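You operate a simulated robot arm through the tools that you are given. There is no shell and no other tool.

You are at the controls of a simulated robot arm. One attempt, no reset.

TASK
Stopper the sink, fill it to about the line, stand both strainers from the rack in it.
Fine: tap closed. Set down upright: blue strainer, orange strainer.
Where things are to end (x, y in the base frame): blue strainer within 0.06 m of [0.69, 0.22]; orange strainer within 0.06 m of [0.69, 0.09].

It is judged by the outcome, as a careful person would: the job done as asked, and still so three seconds after it is handed in. It fails if anything else is knocked over, pushed out of place, dropped, spilled or broken. A push-on lid holds only when it is set on centred and level and pressed home; a screw cap is set on level and turned clockwise until tight.

THE ROBOT
A 6-joint arm with a two-finger gripper, fixed in place. Base frame: the origin is on the floor under the middle of its stand, x ahead of it, y to its left, z up; the work surface is at about z = 0.66. Units: m, degrees, N and s.
It reaches about 1.417 m from its shoulder. Its first joint turns from -166.0 to 166.0 degrees. Payload 3.43 kg.
The tool frame sits at the grasp point between the pads (the TCP): z along the fingers, y along the line on which they close. The tips reach 0.02 m beyond it. The gripper opens to 0.19 m; its body begins 0.248 m behind the TCP.
Orientation is told as [roll, pitch, yaw] about the base's x, y, z axes, in that order, counted from this pose: with the fingers straight down and closing along the base's y, the tool's x points along the base's -x, its y along +y and its z along -z.

THE INTERFACE
- The arm moves only by the tool drive_tool. Its argument "commands" is a list of rows, each a list of 7 numbers: the opening, from 0 (shut) to 1 (fully open), then the shift along the base's x, y, z in m, then the turn, a rotation vector about the base's x, y, z in degrees. In form: [[jaw, x, y, z, wx, wy, wz], ...]. A call has 1 to 20 rows; each row is the pose to reach, as a shift and turn from the pose commanded when the call began. A row lasts 0.2 s, in which the tool goes at most 0.05 m and 8.6 degrees; a call with a longer step from one row to the next is refused whole, and so is a gripper value outside its range. Where a pose cannot be reached the arm comes as near as it can. A force on the tool above 50 N (or 10 N above the force at the start of the call, whichever is more), or a blocked arm, ends the call early, and 0.2 s more pass. Each finger travels about 0.153 m/s and halts on what it meets, pressing with about 37 N; the grip force reading is that of the motor and also rises with nothing between the fingers. The clock runs only during rows and for 0.2 s after the last one: add rows that repeat a pose to give the fingers time. The reply holds the time, the measured pose of the TCP, the force on the tool along the base axes, the opening and the grip force, in the units named above and with some noise, with the torque about the TCP (base axes, N m) and any sound that the robot's microphone picked up.
- Cameras (640 x 400 px; columns grow to the right, rows downward): "scene" is fixed at [0.2185, 0.4979, 1.2594]; the picture's right is [-0.54, -0.84, 0.00], its down [-0.41, 0.26, -0.88] and it looks along [0.74, -0.47, -0.48] (base axes); focal length 243 px, centre (320, 200). "wrist" rides on the gripper at [0.07, -0.008, -0.288] in the tool frame; the picture's right is [0.12, 0.99, 0.00], its down [-0.96, 0.11, -0.25] and it looks along [-0.24, 0.03, 0.97] (tool axes); focal length 261 px, centre (320, 200).
- snapshot(camera): a new picture of that camera. It takes no simulated time.
- lift_body(by): moves the trunk up (or, below 0, down) by that many m; the arm rides with it, the base frame stays. It gives what a move gives, with no picture.
- probe_pixels(camera, pixels): for up to 12 pixels [column, row] of the newest picture of that camera ("zoom" is the newest enlarged one), the place [x, y, z] in the base frame of the surface seen there, good to about 0.003 m. It takes no simulated time.
- zoom(camera, box): a new picture of the part [left, top, right, bottom] of that camera's present view, enlarged. It takes no simulated time.
- job_done(): hands the job in; it is judged then, once.

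Leave the gripper open and the arm clear of the work at the hand-in unless told otherwise.

The tools are called after ">>>" as name(argument=value, ...) on one line, values as JSON. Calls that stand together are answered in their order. drive_tool: Moves the arm, as the interface text tells. Its arguments: {"type":"object","properties":{"commands":{"type":"array"}},"required":["commands"]} The other tools are called the same way: lift_body (by) moves the trunk up or down; snapshot (camera) takes a picture; probe_pixels (camera, pixels) gives the place of the surface under pixels of a picture; zoom (camera, box) takes an enlarged picture of a part of a camera's view; job_done () hands the job in.

At the start:

```text
time_s: 0.0
ee_pos: [0.7027, 0.2284, 1.1592]
tool_rot: [0.0, 0.0, 0.2]
contact_force: [0.0, -0.3, 0.0]
wrist_torque: [0.02, 0.02, -0.01]
finger_gap: 0.1903
gripper_force: 0.1
trunk travel left (down, up): [-0.2, 0.24]
```

scene: 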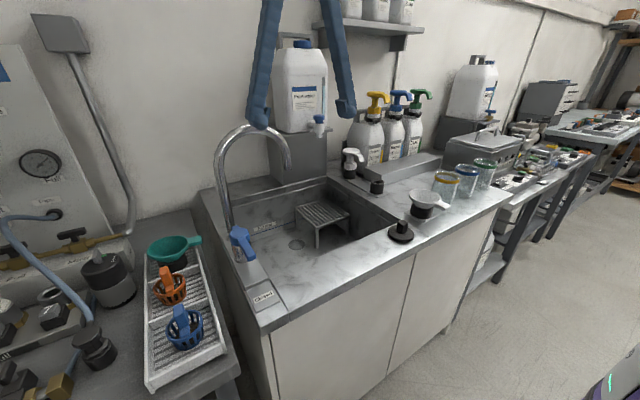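
wrist: 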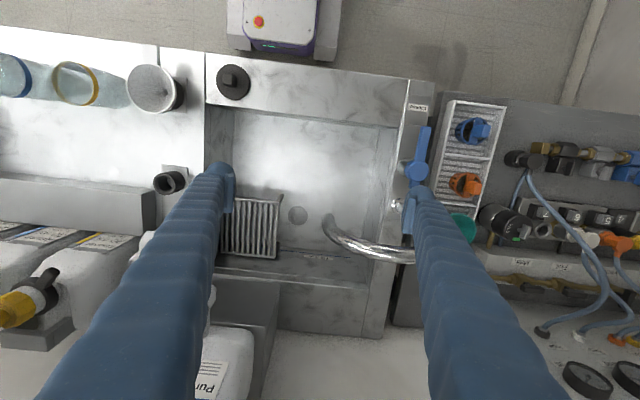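

I see a sink with a gooseneck tap and blue lever, a drain in the basin floor, a black stopper on the front rim, and a rack with blue, orange and green strainers. I'll zoom in on the sink, the rack and the stopper before moving anything.

>>> zoom(camera="scene", box=[200, 110, 440, 260])

>>> zoom(camera="scene", box=[120, 220, 280, 320])

>>> zoom(camera="wrist", box=[200, 60, 520, 260])

```text
2.67 times, centred on (320, 185) of scene
```

zoom: 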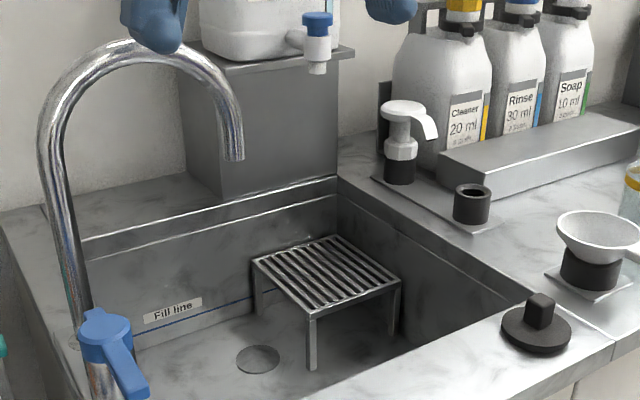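

```text
4.00 times, centred on (200, 270) of scene
```

zoom: 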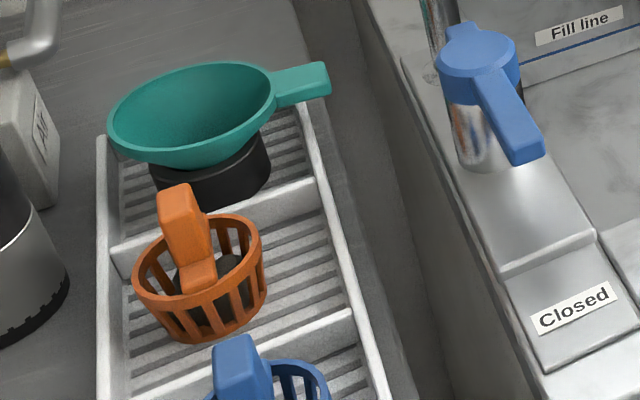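

```text
2.00 times, centred on (360, 160) of wrist
```

zoom: 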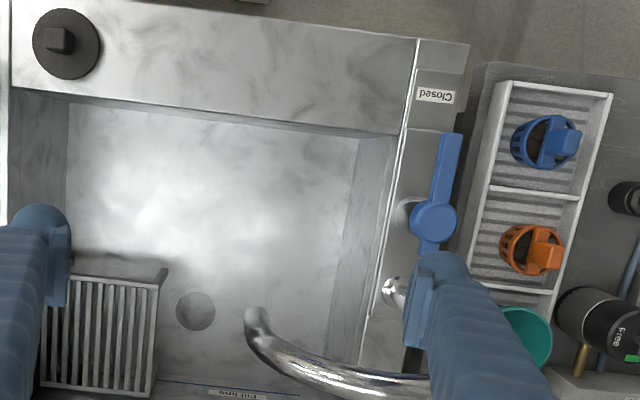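

The lever points to the "Closed" plate. I'll probe the enlarged wrist picture: stopper knob (60,38), stopper disc edge (85,65), drain (195,311), lever tip (450,140), lever pivot (432,220), blue handle (565,140), blue rim (520,140), orange handle (547,257), orange rim (507,245), basin floor (220,180), front rim (300,60), and fill line (240,390).

>>> probe_pixels(camera="zoom", pixels=[[60, 38], [90, 60], [195, 311], [450, 140], [432, 220], [565, 140], [518, 140], [547, 257], [507, 245], [220, 180], [300, 60], [575, 180]])

>>> probe_pixels(camera="scene", pixels=[[296, 245], [400, 225], [402, 238], [322, 210], [287, 168], [237, 232], [250, 257], [181, 312], [186, 330], [165, 272], [263, 228], [265, 298]])

```text
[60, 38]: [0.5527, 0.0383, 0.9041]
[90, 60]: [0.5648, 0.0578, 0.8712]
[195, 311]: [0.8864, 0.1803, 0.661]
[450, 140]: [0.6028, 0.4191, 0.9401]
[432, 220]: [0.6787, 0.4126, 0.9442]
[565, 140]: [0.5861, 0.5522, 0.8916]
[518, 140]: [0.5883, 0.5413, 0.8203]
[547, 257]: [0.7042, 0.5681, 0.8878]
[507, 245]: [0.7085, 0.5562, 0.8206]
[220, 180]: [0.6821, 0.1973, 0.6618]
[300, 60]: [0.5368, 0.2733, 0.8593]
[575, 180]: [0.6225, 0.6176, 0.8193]
```

```text
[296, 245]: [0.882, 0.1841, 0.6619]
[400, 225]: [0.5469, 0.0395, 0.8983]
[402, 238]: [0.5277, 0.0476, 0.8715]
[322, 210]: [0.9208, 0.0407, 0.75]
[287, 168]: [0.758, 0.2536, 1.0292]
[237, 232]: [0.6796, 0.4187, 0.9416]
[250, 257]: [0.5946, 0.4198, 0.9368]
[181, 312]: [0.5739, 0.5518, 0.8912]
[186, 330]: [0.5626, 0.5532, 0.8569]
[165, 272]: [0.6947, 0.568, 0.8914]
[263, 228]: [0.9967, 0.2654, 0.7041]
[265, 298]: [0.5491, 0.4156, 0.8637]
```

Basin floor is at z≈0.661, counter top at z≈0.86, and the drain at about (0.884, 0.182). The spout tip is near (0.76, 0.25, 1.03). Next I'll look closely at the tap, lever and fill line for an "Open" mark.

>>> zoom(camera="scene", box=[200, 200, 296, 260])

>>> zoom(camera="wrist", box=[370, 60, 530, 160])

>>> zoom(camera="wrist", box=[360, 120, 520, 220])

>>> zoom(camera="scene", box=[220, 110, 316, 170])

```text
6.67 times, centred on (248, 230) of scene
```

zoom: 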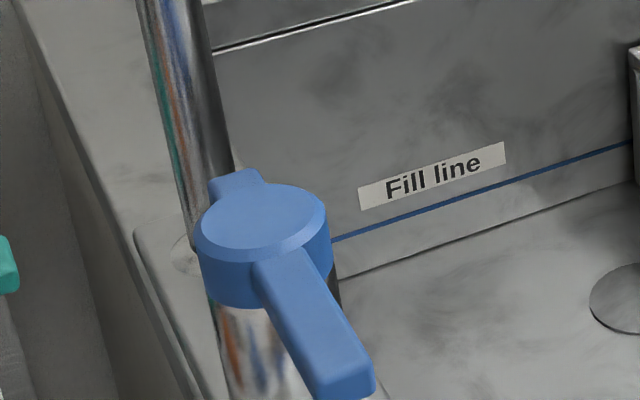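

```text
4.00 times, centred on (450, 110) of wrist
```

zoom: 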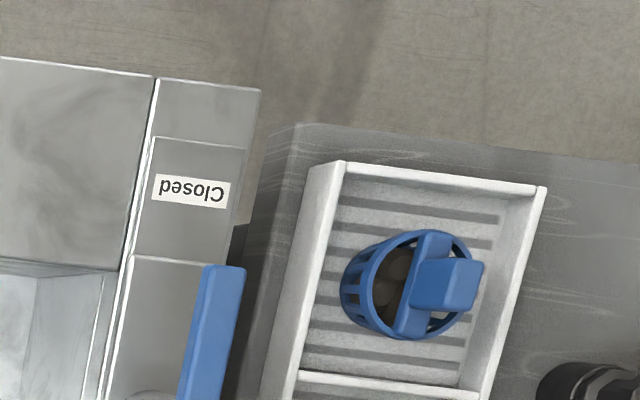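

```text
4.00 times, centred on (440, 170) of wrist
```

zoom: 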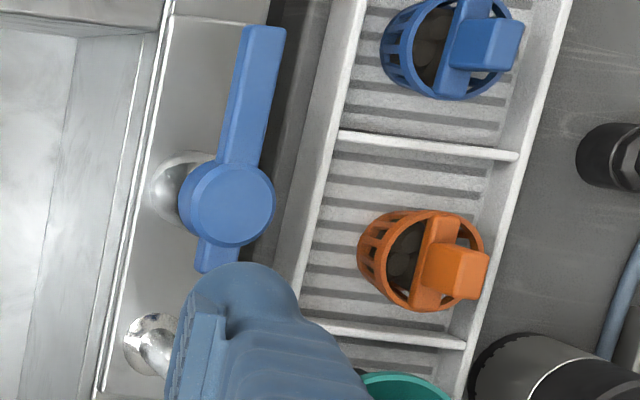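

```text
6.67 times, centred on (268, 140) of scene
```

zoom: 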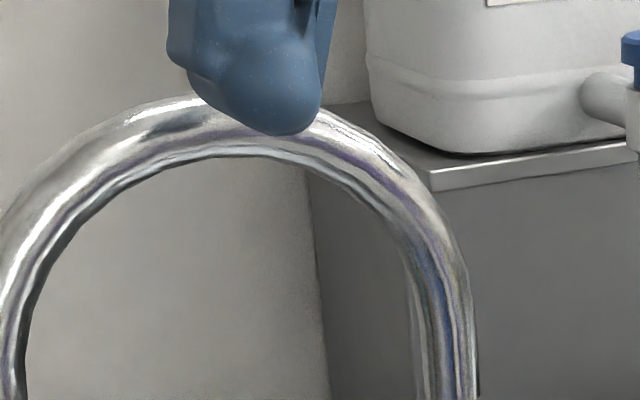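

The tap lever is a blade pointing toward −x (Closed). The strainers are baskets with a raised post handle and contents. Now I'll probe the tube arch in this newest enlargement so I know what the gripper has to avoid.

>>> probe_pixels(camera="zoom", pixels=[[10, 370], [60, 240], [130, 170], [190, 125], [270, 145], [360, 165], [420, 230], [450, 300], [455, 390], [330, 120], [620, 220], [480, 180]])

>>> probe_pixels(camera="scene", pixels=[[217, 165], [222, 190], [228, 215], [288, 150], [287, 166], [262, 227], [205, 260], [195, 300], [165, 350], [170, 288], [187, 343], [330, 180]])

>>> zoom(camera="scene", box=[140, 250, 236, 310])

>>> zoom(camera="scene", box=[140, 290, 236, 350])

>>> zoom(camera="scene", box=[360, 200, 456, 260])

```text
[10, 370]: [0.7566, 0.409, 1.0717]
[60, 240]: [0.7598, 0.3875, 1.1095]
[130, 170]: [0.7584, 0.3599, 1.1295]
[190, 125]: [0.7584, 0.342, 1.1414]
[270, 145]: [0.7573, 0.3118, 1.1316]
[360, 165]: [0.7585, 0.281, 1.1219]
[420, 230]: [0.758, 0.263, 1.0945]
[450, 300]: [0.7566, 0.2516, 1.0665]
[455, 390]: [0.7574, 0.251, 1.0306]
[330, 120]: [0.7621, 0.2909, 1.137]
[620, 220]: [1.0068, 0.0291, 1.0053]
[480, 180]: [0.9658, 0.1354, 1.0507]
```

```text
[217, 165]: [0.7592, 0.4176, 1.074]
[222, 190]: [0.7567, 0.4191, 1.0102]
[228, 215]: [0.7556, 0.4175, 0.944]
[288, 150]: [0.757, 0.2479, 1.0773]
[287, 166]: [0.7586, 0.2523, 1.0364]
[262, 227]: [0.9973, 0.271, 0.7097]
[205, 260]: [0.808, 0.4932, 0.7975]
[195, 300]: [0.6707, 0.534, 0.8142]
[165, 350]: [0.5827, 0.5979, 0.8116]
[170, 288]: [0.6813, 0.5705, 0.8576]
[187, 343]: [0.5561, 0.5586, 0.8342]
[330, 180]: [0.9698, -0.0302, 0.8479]
```

```text
6.67 times, centred on (188, 280) of scene
```

zoom: 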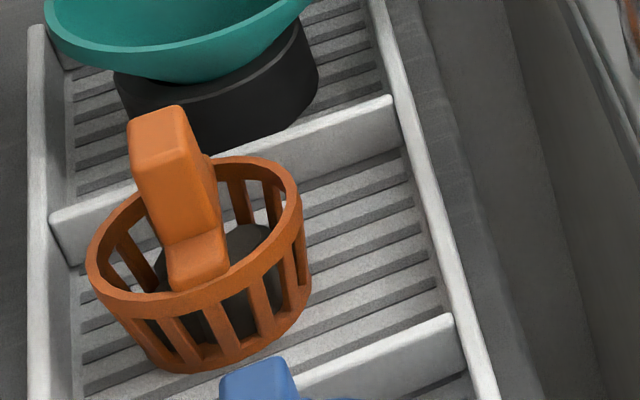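

```text
6.67 times, centred on (188, 320) of scene
```

zoom: 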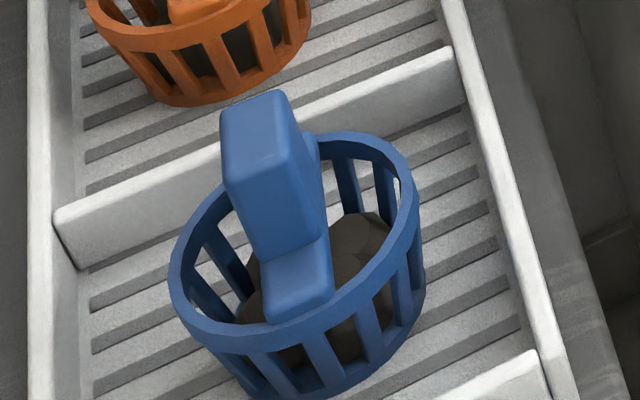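

```text
6.67 times, centred on (408, 230) of scene
```

zoom: 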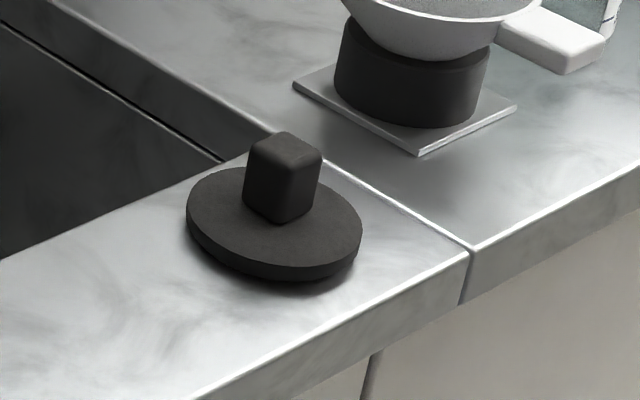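

The stopper is a flat disc with a rounded-square knob. I'll probe it in this newest zoom: knob top corners (255,145), (283,134), (318,155), (285,168), and the disc edges (190,210), (357,225), (265,268), (235,172).

>>> probe_pixels(camera="zoom", pixels=[[256, 147], [285, 137], [315, 155], [288, 166], [286, 150], [192, 200], [356, 225], [290, 262], [237, 172], [262, 200], [300, 205], [320, 290]])

>>> zoom(camera="wrist", box=[440, 100, 520, 150])

```text
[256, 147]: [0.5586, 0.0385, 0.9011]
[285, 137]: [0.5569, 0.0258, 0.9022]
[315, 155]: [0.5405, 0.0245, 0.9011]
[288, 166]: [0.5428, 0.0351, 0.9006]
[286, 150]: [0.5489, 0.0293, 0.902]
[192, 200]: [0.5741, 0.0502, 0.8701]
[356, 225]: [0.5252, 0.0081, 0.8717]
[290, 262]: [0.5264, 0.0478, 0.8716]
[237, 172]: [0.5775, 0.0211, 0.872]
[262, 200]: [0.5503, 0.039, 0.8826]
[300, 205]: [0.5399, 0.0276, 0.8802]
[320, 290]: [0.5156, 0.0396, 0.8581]
```

```text
8.00 times, centred on (480, 125) of wrist
```

zoom: 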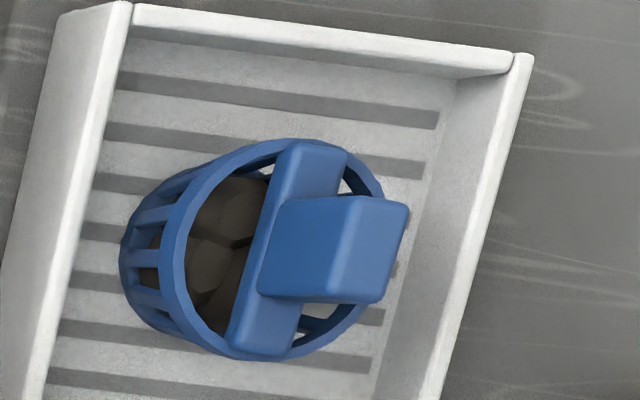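

I'll probe the blue strainer in this zoom: the post top (365,205), (400,212), (375,292), (340,290), bar ends (315,155), (262,340), rim left (170,250), rim right (375,180), the rack floor (150,385), and the divider.

>>> probe_pixels(camera="zoom", pixels=[[350, 206], [402, 212], [375, 292], [330, 292], [318, 155], [262, 340], [176, 250], [372, 175], [180, 385], [300, 250], [230, 155], [205, 335]])

>>> zoom(camera="wrist", box=[430, 155, 510, 205])

```text
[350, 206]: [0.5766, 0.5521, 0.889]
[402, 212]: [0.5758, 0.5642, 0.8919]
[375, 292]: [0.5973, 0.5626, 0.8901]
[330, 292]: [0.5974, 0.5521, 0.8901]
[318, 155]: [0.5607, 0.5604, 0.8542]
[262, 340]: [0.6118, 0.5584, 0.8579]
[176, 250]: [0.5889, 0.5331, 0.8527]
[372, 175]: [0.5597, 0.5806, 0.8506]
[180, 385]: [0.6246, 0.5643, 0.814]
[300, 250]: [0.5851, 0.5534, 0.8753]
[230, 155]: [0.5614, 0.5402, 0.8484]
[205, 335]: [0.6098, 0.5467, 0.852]
```

```text
8.00 times, centred on (470, 180) of wrist
```

zoom: 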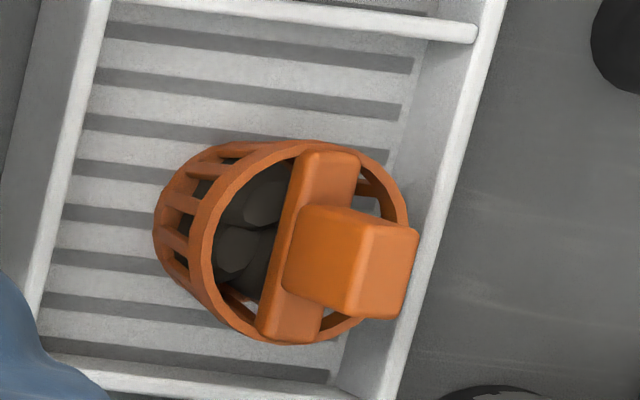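

Blue's post spans x 0.575–0.599 and y 0.551–0.566, with its top at z 0.891, the rim at 0.855 and the rack floor at 0.814. Now the same for orange.

>>> probe_pixels(camera="zoom", pixels=[[368, 225], [410, 235], [392, 305], [352, 300], [330, 165], [290, 325], [200, 245], [390, 180], [150, 330], [310, 250], [260, 160], [245, 325]])

>>> zoom(camera="scene", box=[264, 220, 328, 260])

```text
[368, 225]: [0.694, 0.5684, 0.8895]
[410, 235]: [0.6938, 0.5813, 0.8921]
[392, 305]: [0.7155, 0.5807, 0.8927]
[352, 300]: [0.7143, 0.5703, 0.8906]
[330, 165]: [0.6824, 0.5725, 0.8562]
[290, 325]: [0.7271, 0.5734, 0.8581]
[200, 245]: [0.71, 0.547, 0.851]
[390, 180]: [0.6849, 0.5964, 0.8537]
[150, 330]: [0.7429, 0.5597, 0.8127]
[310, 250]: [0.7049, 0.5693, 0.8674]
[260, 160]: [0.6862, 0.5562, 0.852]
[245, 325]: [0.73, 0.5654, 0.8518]
```

```text
10.00 times, centred on (296, 240) of scene
```

zoom: 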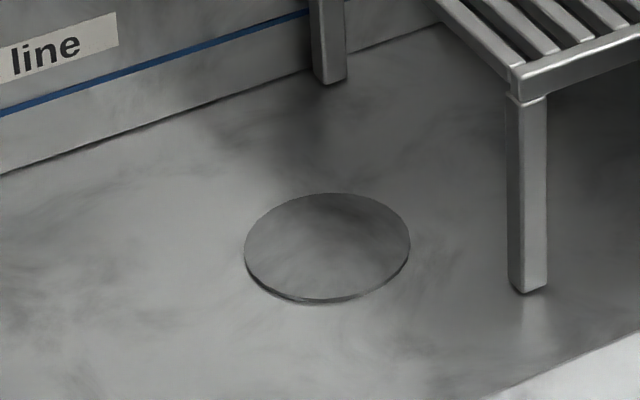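

Orange's post is centred near (0.705, 0.576), top z 0.891. Next I'll probe the drain outline (248,250), (408,250), (330,196), (318,300), its centre (327,247), the stand leg (528,280), (330,75), the line (150,65), (250,28), and the wall foot (100,140).

>>> probe_pixels(camera="zoom", pixels=[[250, 250], [404, 250], [330, 198], [318, 297], [327, 247], [528, 280], [330, 75], [150, 67], [240, 36], [100, 141], [540, 80], [440, 350]])

>>> probe_pixels(camera="scene", pixels=[[300, 215], [347, 213], [318, 224], [330, 270], [290, 280], [385, 235], [300, 187], [238, 262], [262, 282], [262, 295], [308, 210], [255, 200]])

```text
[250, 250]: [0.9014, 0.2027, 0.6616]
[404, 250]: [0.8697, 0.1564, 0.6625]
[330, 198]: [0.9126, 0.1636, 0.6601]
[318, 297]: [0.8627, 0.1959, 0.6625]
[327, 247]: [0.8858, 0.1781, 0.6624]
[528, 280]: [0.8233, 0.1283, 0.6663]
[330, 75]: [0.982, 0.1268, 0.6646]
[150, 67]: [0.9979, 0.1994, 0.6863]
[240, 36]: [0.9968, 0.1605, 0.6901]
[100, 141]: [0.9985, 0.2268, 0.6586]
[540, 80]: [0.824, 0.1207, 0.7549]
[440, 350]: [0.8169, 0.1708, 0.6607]
```

```text
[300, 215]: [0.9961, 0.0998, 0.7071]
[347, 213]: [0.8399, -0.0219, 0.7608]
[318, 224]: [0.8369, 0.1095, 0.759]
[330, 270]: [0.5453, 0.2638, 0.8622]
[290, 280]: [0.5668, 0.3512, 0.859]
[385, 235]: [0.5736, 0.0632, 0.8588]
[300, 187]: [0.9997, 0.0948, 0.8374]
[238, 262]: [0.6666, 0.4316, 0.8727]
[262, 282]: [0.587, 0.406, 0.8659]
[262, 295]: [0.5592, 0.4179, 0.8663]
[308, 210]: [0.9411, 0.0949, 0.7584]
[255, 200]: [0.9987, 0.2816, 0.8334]
```

The drain centre is about (0.886, 0.180) with radius ≈0.029. The fill line is at z ≈0.688. The stand's near edge is at y ≈0.13, close to the drain. Before planning the path I'll probe the basin edges, the white funnel by the stopper, the spout mouth and the carboy platform.

>>> snapshot(camera="wrist")

>>> probe_pixels(camera="scene", pixels=[[421, 212], [418, 192], [448, 207], [350, 262], [366, 250], [330, 240], [287, 172], [360, 235], [345, 185], [377, 183], [353, 160], [300, 160]])

>>> probe_pixels(camera="wrist", pixels=[[232, 112], [238, 116], [380, 126], [395, 135], [212, 150], [245, 250], [150, 85], [185, 95], [340, 118], [300, 112], [270, 310], [390, 160]])

```text
taken
```

wrist: 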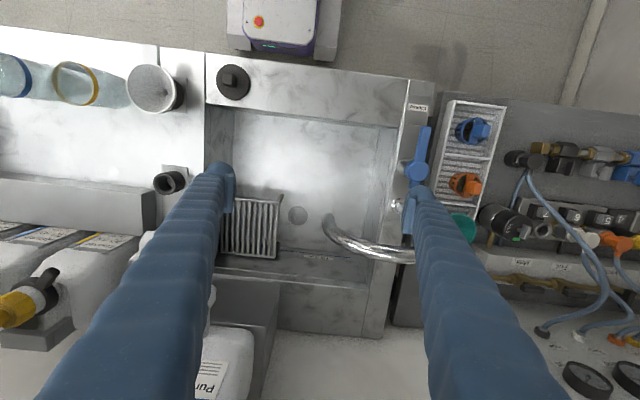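

```text
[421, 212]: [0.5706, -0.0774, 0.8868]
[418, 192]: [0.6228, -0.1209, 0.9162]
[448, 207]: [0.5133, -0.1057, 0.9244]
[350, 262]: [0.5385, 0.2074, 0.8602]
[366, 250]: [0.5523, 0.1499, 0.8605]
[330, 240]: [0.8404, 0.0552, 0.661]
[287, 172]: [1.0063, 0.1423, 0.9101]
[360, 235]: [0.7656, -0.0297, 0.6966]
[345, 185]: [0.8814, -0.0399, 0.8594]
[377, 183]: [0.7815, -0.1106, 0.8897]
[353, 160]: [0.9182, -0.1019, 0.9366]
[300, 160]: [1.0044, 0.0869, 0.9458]
```

```text
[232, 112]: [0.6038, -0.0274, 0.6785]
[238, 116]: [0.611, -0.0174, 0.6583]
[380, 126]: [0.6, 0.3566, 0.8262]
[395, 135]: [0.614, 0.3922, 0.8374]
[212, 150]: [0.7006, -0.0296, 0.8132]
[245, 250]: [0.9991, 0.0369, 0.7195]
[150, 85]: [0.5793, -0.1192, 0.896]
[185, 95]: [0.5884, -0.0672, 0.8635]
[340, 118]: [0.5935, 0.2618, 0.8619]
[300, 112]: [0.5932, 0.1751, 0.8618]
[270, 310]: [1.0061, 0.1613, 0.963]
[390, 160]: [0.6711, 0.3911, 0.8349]
```

The basin spans about x 0.60–1.0 and y −0.03–0.39. The fingers are roughly 3–4 cm thick, so at the drain, closing along y would hit the stand. I'll use yaw +90 so they close along x. First I'll move at the current height to above the stopper at (0.5495, 0.031) while turning and closing to half opening.

>>> drive_tool(commands=[[0.95, -0.0139, -0.018, 0, 0, 0, 8.2], [0.9, -0.0278, -0.0359, 0, 0, 0, 16.3], [0.85, -0.0418, -0.0538, 0, 0, 0, 24.5], [0.8, -0.0557, -0.0718, 0, 0, 0, 32.7], [0.75, -0.0696, -0.0897, 0, 0, 0, 40.8], [0.7, -0.0835, -0.1077, 0, 0, 0, 49], [0.65, -0.0975, -0.1256, 0, 0, 0, 57.1], [0.6, -0.1114, -0.1436, 0, 0, 0, 65.3], [0.55, -0.1253, -0.1615, 0, 0, 0, 73.5], [0.5, -0.1393, -0.1795, 0, 0, 0, 81.6], [0.45, -0.1532, -0.1974, 0, 0, 0, 89.8], [0.45, -0.1532, -0.1974, -0.03, 0, 0, 89.8]])

>>> snapshot(camera="wrist")

>>> snapshot(camera="scene")

```text
time_s: 2.6
ee_pos: [0.5495, 0.0299, 1.1297]
tool_rot: [0.2, 0.0, 89.9]
contact_force: [0.4, -0.2, -0.1]
wrist_torque: [0.03, 0.04, 0.0]
finger_gap: 0.0855
gripper_force: 0.1
trunk travel left (down, up): [-0.2, 0.24]
```

```text
taken
```

wrist: 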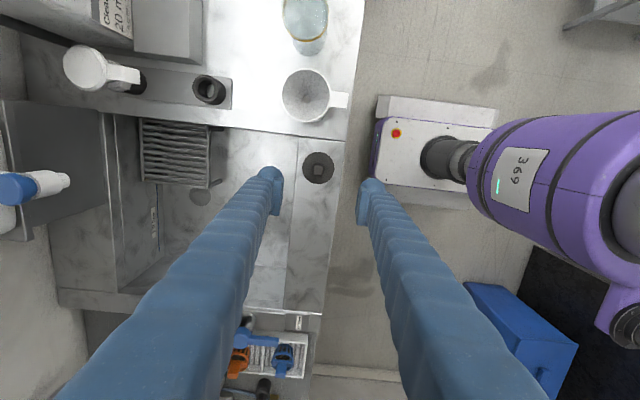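

```text
taken
```

scene: 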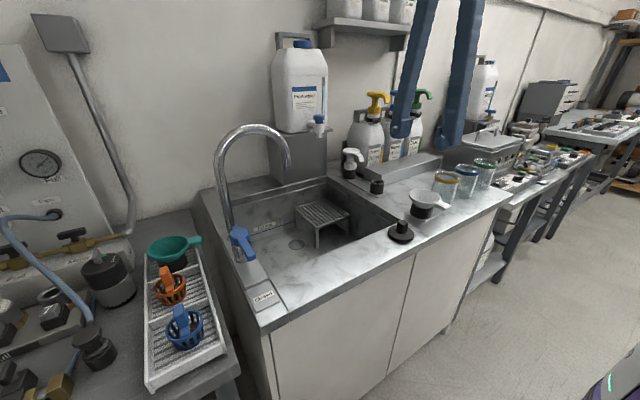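

The stopper shows at (318,165) between the fingers. I'll zoom in to check the knob's orientation and centre.

>>> zoom(camera="wrist", box=[278, 140, 358, 190])

```text
8.00 times, centred on (318, 165) of wrist
```

zoom: 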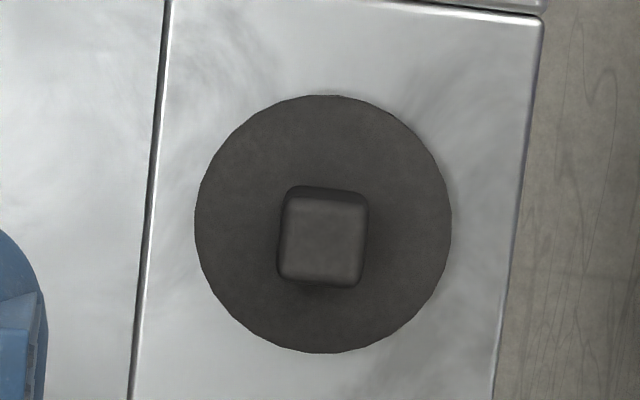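

>>> probe_pixels(camera="zoom", pixels=[[198, 225], [448, 225], [323, 98], [323, 350], [286, 200], [365, 206], [360, 282], [281, 275], [323, 240], [150, 225], [520, 200]])

```text
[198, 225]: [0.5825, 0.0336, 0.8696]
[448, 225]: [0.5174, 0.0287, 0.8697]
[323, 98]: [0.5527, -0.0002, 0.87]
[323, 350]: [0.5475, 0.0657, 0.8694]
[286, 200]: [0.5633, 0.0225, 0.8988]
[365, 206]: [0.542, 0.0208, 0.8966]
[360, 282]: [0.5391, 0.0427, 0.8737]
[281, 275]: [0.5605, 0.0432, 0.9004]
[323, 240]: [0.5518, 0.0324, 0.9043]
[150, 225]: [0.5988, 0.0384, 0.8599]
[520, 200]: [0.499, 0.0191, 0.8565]
```

The stopper's disc centre is (0.550, 0.032) with radius ≈0.033. The knob is ~22 mm square, aligned with the axes, with its top at z≈0.902. I'll descend to z≈0.94 above it and photograph the gripper body to learn its size.

>>> drive_tool(commands=[[0.45, 0.001, 0.002, -0.04, 0, 0, 0], [0.4, 0.001, 0.002, -0.08, 0, 0, 0], [0.4, 0.001, 0.002, -0.12, 0, 0, 0], [0.4, 0.001, 0.002, -0.16, 0, 0, 0], [0.4, 0.001, 0.002, -0.19, 0, 0, 0], [0.4, 0.001, 0.002, -0.19, 0, 0, 0]])

>>> snapshot(camera="scene")

>>> snapshot(camera="wrist")

```text
time_s: 4.0
ee_pos: [0.5494, 0.0318, 0.9385]
tool_rot: [0.0, 0.1, 89.9]
contact_force: [-0.6, -0.1, -0.3]
wrist_torque: [0.0, 0.0, -0.01]
finger_gap: 0.0761
gripper_force: 0.0
trunk travel left (down, up): [-0.2, 0.24]
```

```text
taken
```

scene: 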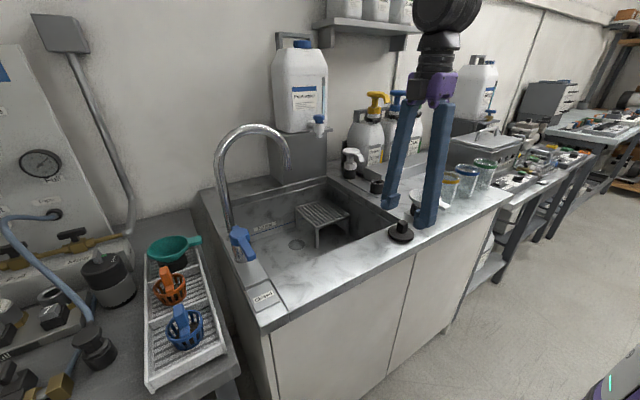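

```text
taken
```

wrist: 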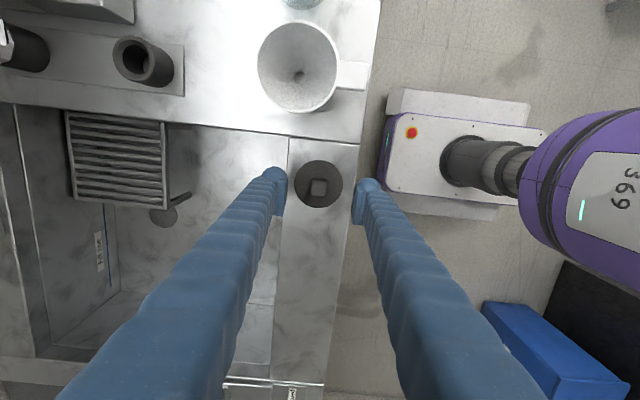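

The gripper body is visible at about (435,85). I'll zoom in and probe its extents.

>>> zoom(camera="scene", box=[360, 0, 520, 100])

```text
4.00 times, centred on (440, 50) of scene
```

zoom: 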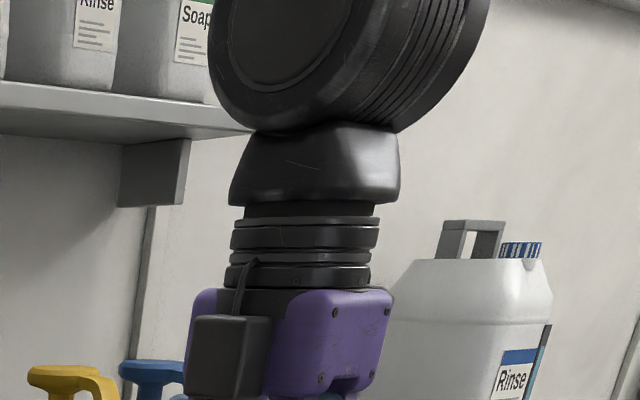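

>>> probe_pixels(camera="zoom", pixels=[[198, 300], [195, 380], [245, 325], [200, 335], [300, 310], [383, 300], [375, 380], [330, 350], [230, 240], [375, 235], [238, 180], [395, 190]])

>>> probe_pixels(camera="scene", pixels=[[392, 190], [397, 150], [404, 115], [428, 190], [437, 150], [445, 115], [417, 200], [450, 108], [412, 95], [425, 210], [440, 95], [388, 205]])

```text
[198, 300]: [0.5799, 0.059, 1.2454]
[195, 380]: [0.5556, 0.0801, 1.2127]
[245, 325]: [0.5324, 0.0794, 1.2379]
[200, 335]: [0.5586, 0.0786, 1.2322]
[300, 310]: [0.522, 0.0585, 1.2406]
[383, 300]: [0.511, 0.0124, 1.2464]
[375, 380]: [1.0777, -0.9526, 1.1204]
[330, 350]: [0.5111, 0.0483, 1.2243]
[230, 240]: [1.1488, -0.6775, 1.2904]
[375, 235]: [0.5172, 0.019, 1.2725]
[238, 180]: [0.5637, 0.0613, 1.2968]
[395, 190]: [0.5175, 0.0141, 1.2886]
```

```text
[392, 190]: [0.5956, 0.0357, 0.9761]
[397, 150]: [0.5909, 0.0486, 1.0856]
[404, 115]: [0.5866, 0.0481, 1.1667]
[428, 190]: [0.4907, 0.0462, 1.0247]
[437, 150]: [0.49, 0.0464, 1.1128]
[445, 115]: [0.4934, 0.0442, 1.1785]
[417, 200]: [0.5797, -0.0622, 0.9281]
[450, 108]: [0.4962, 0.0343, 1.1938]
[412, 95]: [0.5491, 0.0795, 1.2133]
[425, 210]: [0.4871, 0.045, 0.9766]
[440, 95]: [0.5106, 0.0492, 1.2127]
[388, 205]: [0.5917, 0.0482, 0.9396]
```

The gripper body is small (half width ≈0.04 m), with a larger wrist joint above it from about 0.37 m over the TCP. That joint might come near the carboy over the drain, so I'll probe the carboy and spigot, and the wrist joint.

>>> probe_pixels(camera="scene", pixels=[[278, 75], [280, 125], [300, 60], [300, 125], [318, 120], [318, 135], [295, 137], [320, 132], [325, 90], [284, 138], [302, 42], [275, 60]])

>>> probe_pixels(camera="zoom", pixels=[[215, 50], [290, 40], [250, 110], [330, 100], [400, 120], [450, 60], [480, 20], [390, 20], [300, 160], [350, 60]])

```text
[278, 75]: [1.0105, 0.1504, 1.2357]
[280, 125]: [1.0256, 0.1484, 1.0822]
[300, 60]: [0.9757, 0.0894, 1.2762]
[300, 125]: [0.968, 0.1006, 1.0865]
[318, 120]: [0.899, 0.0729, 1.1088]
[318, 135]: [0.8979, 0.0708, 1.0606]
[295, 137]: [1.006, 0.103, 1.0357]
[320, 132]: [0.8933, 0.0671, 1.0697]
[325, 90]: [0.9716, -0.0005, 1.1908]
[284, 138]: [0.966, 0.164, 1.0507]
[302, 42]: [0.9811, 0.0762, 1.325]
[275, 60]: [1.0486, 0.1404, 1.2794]
```

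```text
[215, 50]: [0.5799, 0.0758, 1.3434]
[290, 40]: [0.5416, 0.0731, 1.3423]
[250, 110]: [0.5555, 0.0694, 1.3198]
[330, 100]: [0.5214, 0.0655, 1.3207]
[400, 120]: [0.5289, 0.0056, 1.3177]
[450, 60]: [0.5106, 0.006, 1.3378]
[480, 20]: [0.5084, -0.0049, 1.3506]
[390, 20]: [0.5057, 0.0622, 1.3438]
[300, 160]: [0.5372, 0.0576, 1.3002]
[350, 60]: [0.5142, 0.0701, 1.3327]
```

Over the drain the wrist joint has about 5 cm of clearance to the carboy spigot at (0.895, 0.07). The forearm matters too, so I'll probe the purple link in the wrist view.

>>> probe_pixels(camera="wrist", pixels=[[530, 180], [600, 130], [560, 210], [620, 280], [600, 200], [490, 160], [420, 140], [630, 110], [540, 230], [630, 160]])

```text
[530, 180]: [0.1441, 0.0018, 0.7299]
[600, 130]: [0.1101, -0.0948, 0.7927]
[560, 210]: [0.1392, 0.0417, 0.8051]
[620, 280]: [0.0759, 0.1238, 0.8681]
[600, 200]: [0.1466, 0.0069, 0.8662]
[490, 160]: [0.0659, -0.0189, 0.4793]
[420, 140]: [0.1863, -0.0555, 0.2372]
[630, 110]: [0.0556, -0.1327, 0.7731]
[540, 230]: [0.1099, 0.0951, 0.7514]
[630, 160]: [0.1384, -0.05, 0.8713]
```

Those points are the robot's trunk, so the arm goes up and over. Now I'll lower the TCP to z≈0.897 so the tips stay just above the disc, and close on the knob along x.

>>> drive_tool(commands=[[0.4, 0, 0.001, -0.02, 0, 0, 0], [0.4, 0, 0.001, -0.035, 0, 0, 0], [0.4, 0, 0.001, -0.041, 0, 0, 0], [0.25, 0, 0.001, -0.041, 0, 0, 0], [0.1, 0, 0.001, -0.041, 0, 0, 0], [0.0, 0, 0.001, -0.041, 0, 0, 0], [0.0, 0, 0.001, -0.041, 0, 0, 0]])

>>> zoom(camera="scene", box=[360, 180, 456, 240])

>>> snapshot(camera="wrist")

```text
time_s: 5.6
ee_pos: [0.5502, 0.0337, 0.8963]
tool_rot: [0.0, 0.1, 89.9]
contact_force: [2.4, -0.3, 1.6]
wrist_torque: [-0.03, 0.01, -0.01]
finger_gap: 0.0204
gripper_force: 37.0
trunk travel left (down, up): [-0.2, 0.24]
```

```text
6.67 times, centred on (408, 210) of scene
```

zoom: 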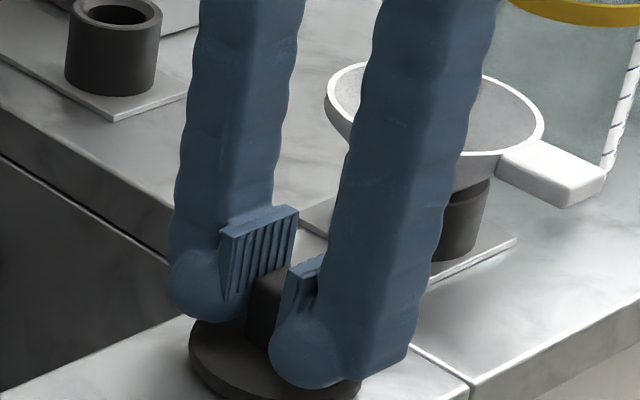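

```text
taken
```

wrist: 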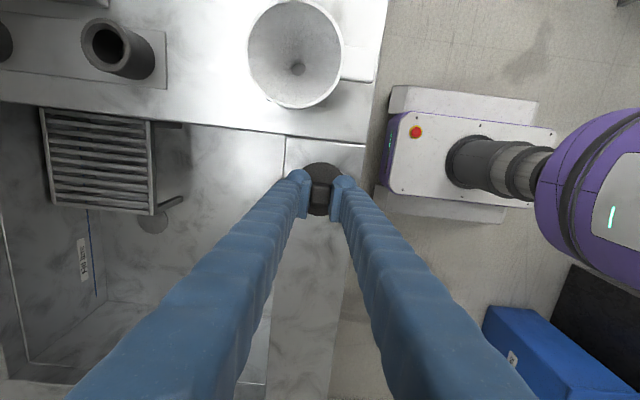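

The knob is gripped (gap 0.0204). The wrist joint's shape matters near the carboy spigot, so I'll lift, carry the stopper over an open part of the basin at about (0.72, 0.09), lower partway, and photograph the wrist from there.

>>> drive_tool(commands=[[0, 0, 0, 0.02, 0, 0, 0], [0, 0, 0, 0.045, 0, 0, 0], [0, 0.03, 0.01, 0.055, 0, 0, 0], [0, 0.07, 0.022, 0.055, 0, 0, 0], [0, 0.11, 0.035, 0.055, 0, 0, 0], [0, 0.15, 0.05, 0.05, 0, 0, 0], [0, 0.17, 0.056, 0.02, 0, 0, 0], [0, 0.17, 0.056, -0.02, 0, 0, 0], [0, 0.17, 0.056, -0.06, 0, 0, 0], [0, 0.17, 0.056, -0.1, 0, 0, 0], [0, 0.17, 0.056, -0.14, 0, 0, 0], [0, 0.17, 0.056, -0.14, 0, 0, 0]])

>>> snapshot(camera="scene")

>>> snapshot(camera="wrist")

```text
time_s: 8.2
ee_pos: [0.7209, 0.0914, 0.7571]
tool_rot: [-0.2, 0.0, 89.9]
contact_force: [-0.1, 0.3, -0.3]
wrist_torque: [0.0, 0.02, -0.01]
finger_gap: 0.0
gripper_force: 33.8
trunk travel left (down, up): [-0.2, 0.24]
```

```text
taken
```

scene: 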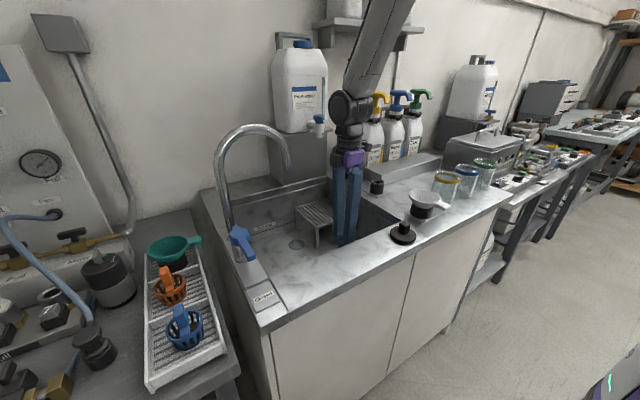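

```text
taken
```

wrist: 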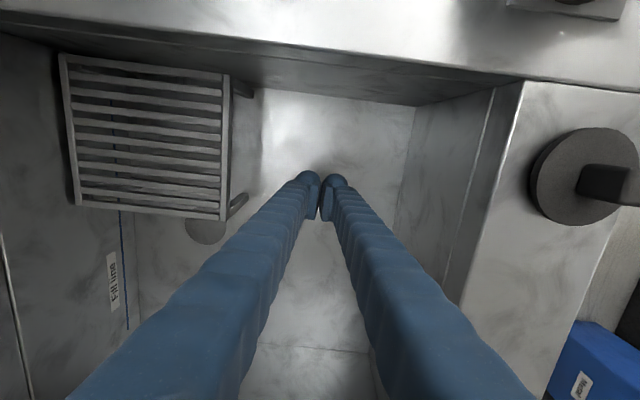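

The gap reads 0, so the knob slipped out. The stopper is still on the rim near scene (402,233), so nothing is lost. I'll zoom on the stopper for its present pose and on the fingertips for the pad geometry, since I gripped too high.

>>> zoom(camera="scene", box=[360, 200, 456, 260])

>>> zoom(camera="scene", box=[313, 200, 377, 250])

```text
6.67 times, centred on (408, 230) of scene
```

zoom: 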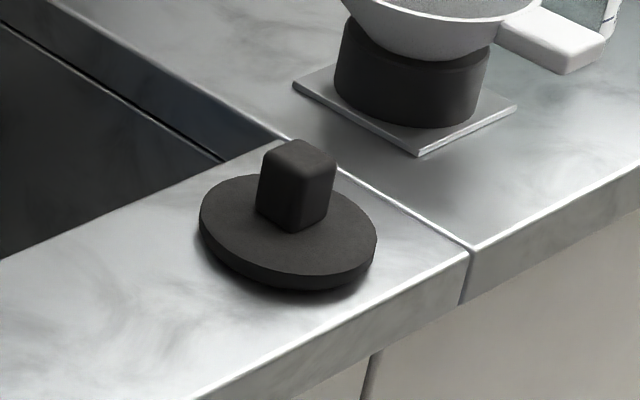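

```text
8.00 times, centred on (345, 225) of scene
```

zoom: 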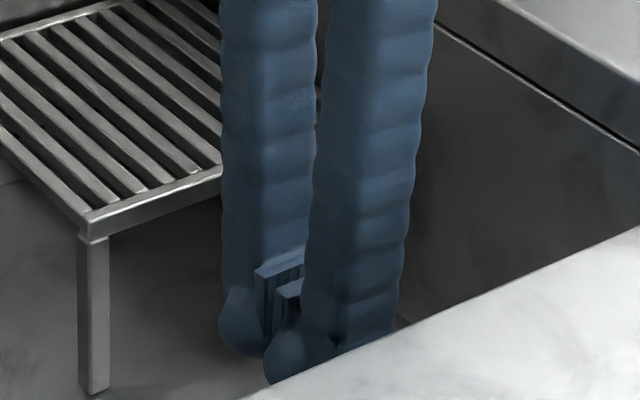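

I'll probe the fingertips: the bulb bottoms (240,352), (285,380) and the pad tops (280,272), (292,292).

>>> probe_pixels(camera="zoom", pixels=[[240, 350], [255, 350], [285, 378], [300, 360], [280, 270], [270, 320], [290, 290], [345, 345], [390, 325], [225, 320], [250, 200], [380, 200]])

>>> zoom(camera="wrist", box=[280, 150, 360, 230])

```text
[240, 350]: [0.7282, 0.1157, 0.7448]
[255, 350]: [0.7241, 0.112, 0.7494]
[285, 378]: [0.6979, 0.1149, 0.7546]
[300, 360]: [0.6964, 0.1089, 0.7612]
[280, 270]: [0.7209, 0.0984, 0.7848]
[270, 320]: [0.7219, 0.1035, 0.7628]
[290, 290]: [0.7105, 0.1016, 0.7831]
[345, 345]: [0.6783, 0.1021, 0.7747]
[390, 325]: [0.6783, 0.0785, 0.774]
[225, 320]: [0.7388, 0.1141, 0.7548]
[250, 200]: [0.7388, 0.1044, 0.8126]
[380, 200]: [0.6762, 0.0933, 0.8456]
```

```text
5.00 times, centred on (320, 190) of wrist
```

zoom: 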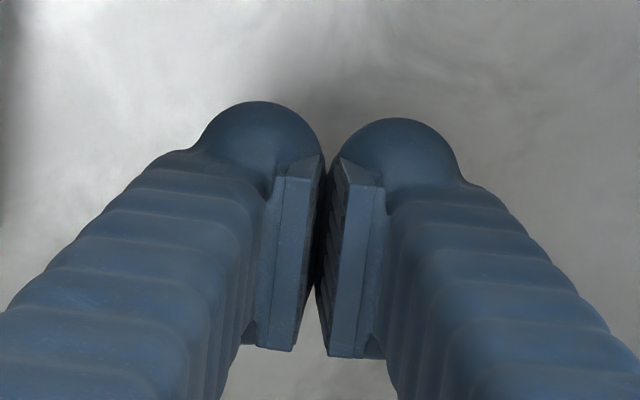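

The pad's lower edge sits only about 1 cm below the TCP, so I had just the top of the knob. I'll go back up and over the stopper, open, and look again from above.

>>> drive_tool(commands=[[0, 0, 0, 0.04, 0, 0, 0], [0, 0, 0, 0.08, 0, 0, 0], [0, 0, 0, 0.12, 0, 0, 0], [0, 0, 0, 0.16, 0, 0, 0], [0, -0.01, -0.003, 0.2, 0, 0, 0], [0.1, -0.05, -0.015, 0.215, 0, 0, 0], [0.2, -0.09, -0.03, 0.215, 0, 0, 0], [0.3, -0.13, -0.045, 0.215, 0, 0, 0], [0.4, -0.17, -0.057, 0.215, 0, 0, 0], [0.4, -0.173, -0.058, 0.215, 0, 0, 0]])

>>> zoom(camera="wrist", box=[278, 150, 358, 200])

```text
time_s: 10.4
ee_pos: [0.5464, 0.031, 0.972]
tool_rot: [0.1, 0.0, 90.0]
contact_force: [0.2, -0.2, -0.8]
wrist_torque: [0.03, 0.02, 0.0]
finger_gap: 0.0761
gripper_force: 0.0
trunk travel left (down, up): [-0.2, 0.24]
```

```text
8.00 times, centred on (318, 175) of wrist
```

zoom: 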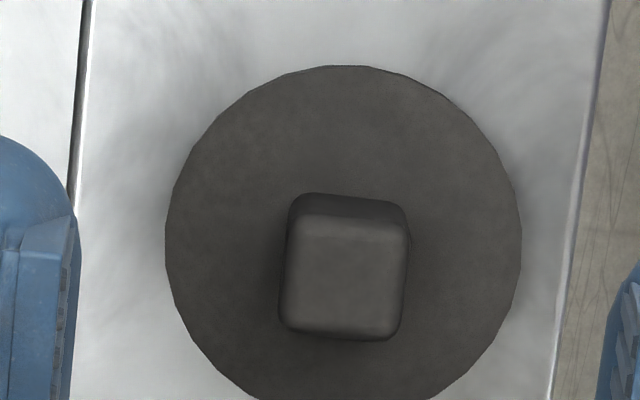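

>>> probe_pixels(camera="zoom", pixels=[[170, 240], [518, 240], [345, 70], [300, 228], [398, 232], [388, 325], [290, 318], [345, 275], [200, 345], [490, 345], [345, 150], [120, 200]])

>>> zoom(camera="scene", box=[376, 210, 432, 245])

```text
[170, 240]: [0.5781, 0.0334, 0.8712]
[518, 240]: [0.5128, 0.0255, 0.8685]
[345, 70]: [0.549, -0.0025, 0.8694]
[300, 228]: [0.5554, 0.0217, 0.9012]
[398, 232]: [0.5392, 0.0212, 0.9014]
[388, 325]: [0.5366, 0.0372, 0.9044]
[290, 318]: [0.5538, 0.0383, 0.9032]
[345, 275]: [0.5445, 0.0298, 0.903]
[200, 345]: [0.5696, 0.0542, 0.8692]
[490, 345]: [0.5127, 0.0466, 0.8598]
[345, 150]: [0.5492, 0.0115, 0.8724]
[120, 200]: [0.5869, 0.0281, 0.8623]
```

```text
11.43 times, centred on (404, 228) of scene
```

zoom: 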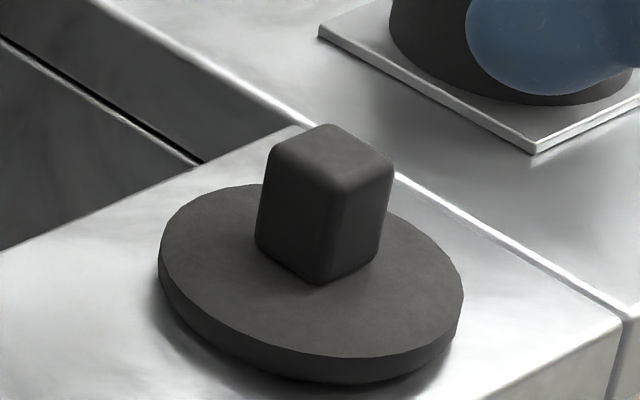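

The stopper now sits at (0.5455, 0.030), flat, with knob sides aligned. I'll descend to TCP z≈0.892, where the fingertips nearly touch the disc, then close.

>>> drive_tool(commands=[[0.4, 0, -0.001, -0.03, 0, 0, 0], [0.4, 0, -0.001, -0.06, 0, 0, 0], [0.3, 0, -0.001, -0.076, 0, 0, 0], [0.3, 0, -0.001, -0.0795, 0, 0, 0], [0.2, 0, -0.001, -0.0805, 0, 0, 0], [0.1, 0, -0.001, -0.0805, 0, 0, 0], [0.0, 0, -0.001, -0.0805, 0, 0, 0], [0.0, 0, -0.001, -0.0805, 0, 0, 0], [0.0, 0, -0.001, -0.0805, 0, 0, 0]])

>>> zoom(camera="scene", box=[376, 200, 440, 240])

```text
time_s: 12.4
ee_pos: [0.5459, 0.0292, 0.8918]
tool_rot: [0.0, 0.1, 89.9]
contact_force: [-2.9, 0.1, 19.8]
wrist_torque: [-0.07, 0.17, -0.05]
finger_gap: 0.0205
gripper_force: 36.9
trunk travel left (down, up): [-0.2, 0.24]
```

```text
10.00 times, centred on (408, 220) of scene
```

zoom: 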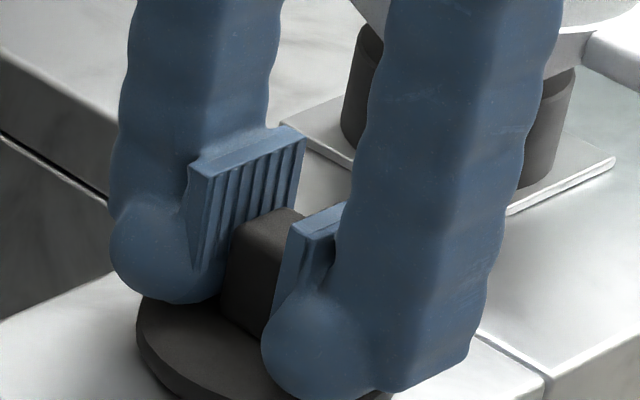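

Contact is 20 N downward onto the disc, and the knob is now further into the pads. I'll lift slowly by 2 cm and check whether it holds.

>>> drive_tool(commands=[[0, 0, 0, 0.001, 0, 0, 0], [0, 0, 0, 0.002, 0, 0, 0], [0, 0, 0, 0.004, 0, 0, 0], [0, 0, 0, 0.006, 0, 0, 0], [0, 0, 0, 0.009, 0, 0, 0], [0, 0, 0, 0.012, 0, 0, 0], [0, 0, 0, 0.016, 0, 0, 0], [0, 0, 0, 0.02, 0, 0, 0]])

>>> zoom(camera="scene", box=[376, 200, 440, 240])

```text
time_s: 14.2
ee_pos: [0.5471, 0.0307, 0.9109]
tool_rot: [0.1, 0.0, 89.9]
contact_force: [-0.6, 0.4, -0.5]
wrist_torque: [-0.02, 0.0, 0.0]
finger_gap: 0.0204
gripper_force: 37.1
trunk travel left (down, up): [-0.2, 0.24]
```

```text
10.00 times, centred on (408, 220) of scene
```

zoom: 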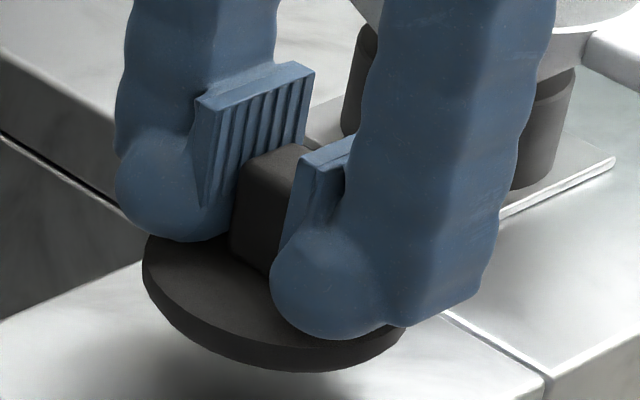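

It holds this time: the disc is off the rim and level. I'll raise to z≈0.96 and carry it slowly toward the drain at (0.886, 0.180), stopping high above to check the wrist against the carboy.

>>> drive_tool(commands=[[0, 0, 0, 0.015, 0, 0, 0], [0, 0.005, 0.002, 0.035, 0, 0, 0], [0, 0.02, 0.009, 0.05, 0, 0, 0], [0, 0.045, 0.02, 0.05, 0, 0, 0], [0, 0.07, 0.031, 0.05, 0, 0, 0], [0, 0.095, 0.042, 0.05, 0, 0, 0], [0, 0.12, 0.053, 0.05, 0, 0, 0], [0, 0.145, 0.064, 0.05, 0, 0, 0], [0, 0.17, 0.075, 0.05, 0, 0, 0], [0, 0.195, 0.086, 0.05, 0, 0, 0], [0, 0.22, 0.097, 0.05, 0, 0, 0], [0, 0.245, 0.108, 0.05, 0, 0, 0], [0, 0.27, 0.119, 0.05, 0, 0, 0], [0, 0.29, 0.129, 0.05, 0, 0, 0], [0, 0.305, 0.136, 0.05, 0, 0, 0], [0, 0.31, 0.138, 0.05, 0, 0, 0]])

>>> snapshot(camera="scene")

>>> snapshot(camera="wrist")

```text
time_s: 17.6
ee_pos: [0.8585, 0.1699, 0.9613]
tool_rot: [0.1, 0.1, 90.0]
contact_force: [-0.4, 0.0, 0.2]
wrist_torque: [0.01, 0.01, 0.01]
finger_gap: 0.0203
gripper_force: 37.7
trunk travel left (down, up): [-0.2, 0.24]
```

```text
taken
```

scene: 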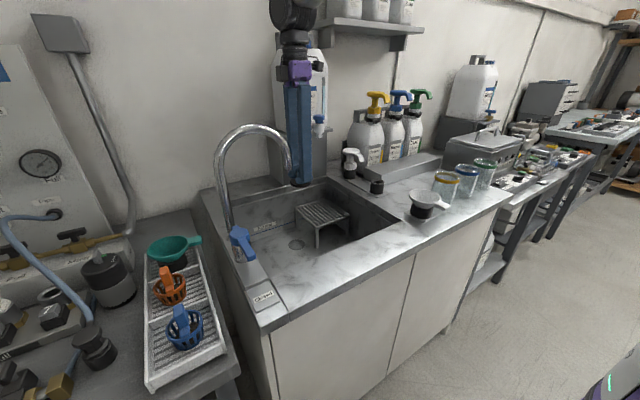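

```text
taken
```

wrist: 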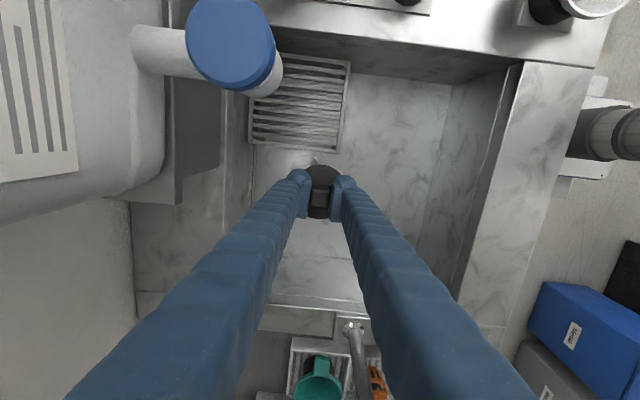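

The stopper is held level. I'll zoom on the wrist and carboy in the scene view to judge clearance on the way down.

>>> zoom(camera="scene", box=[240, 0, 368, 80])

>>> zoom(camera="scene", box=[260, 130, 356, 190])

```text
5.00 times, centred on (304, 40) of scene
```

zoom: 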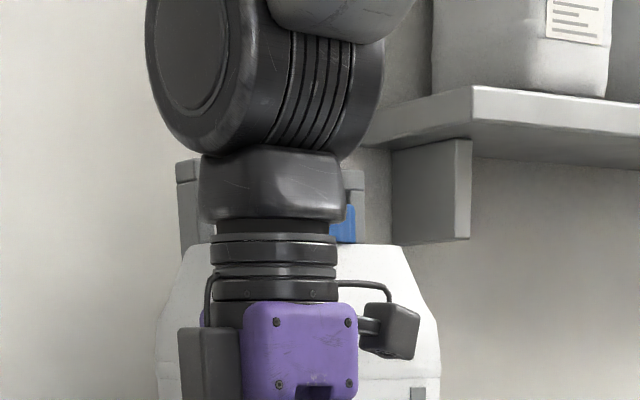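

```text
6.67 times, centred on (308, 160) of scene
```

zoom: 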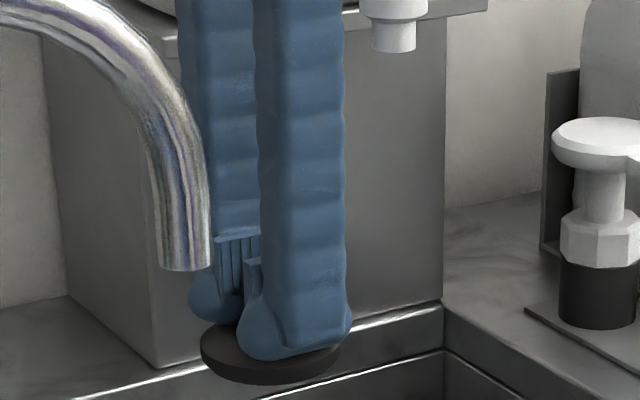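

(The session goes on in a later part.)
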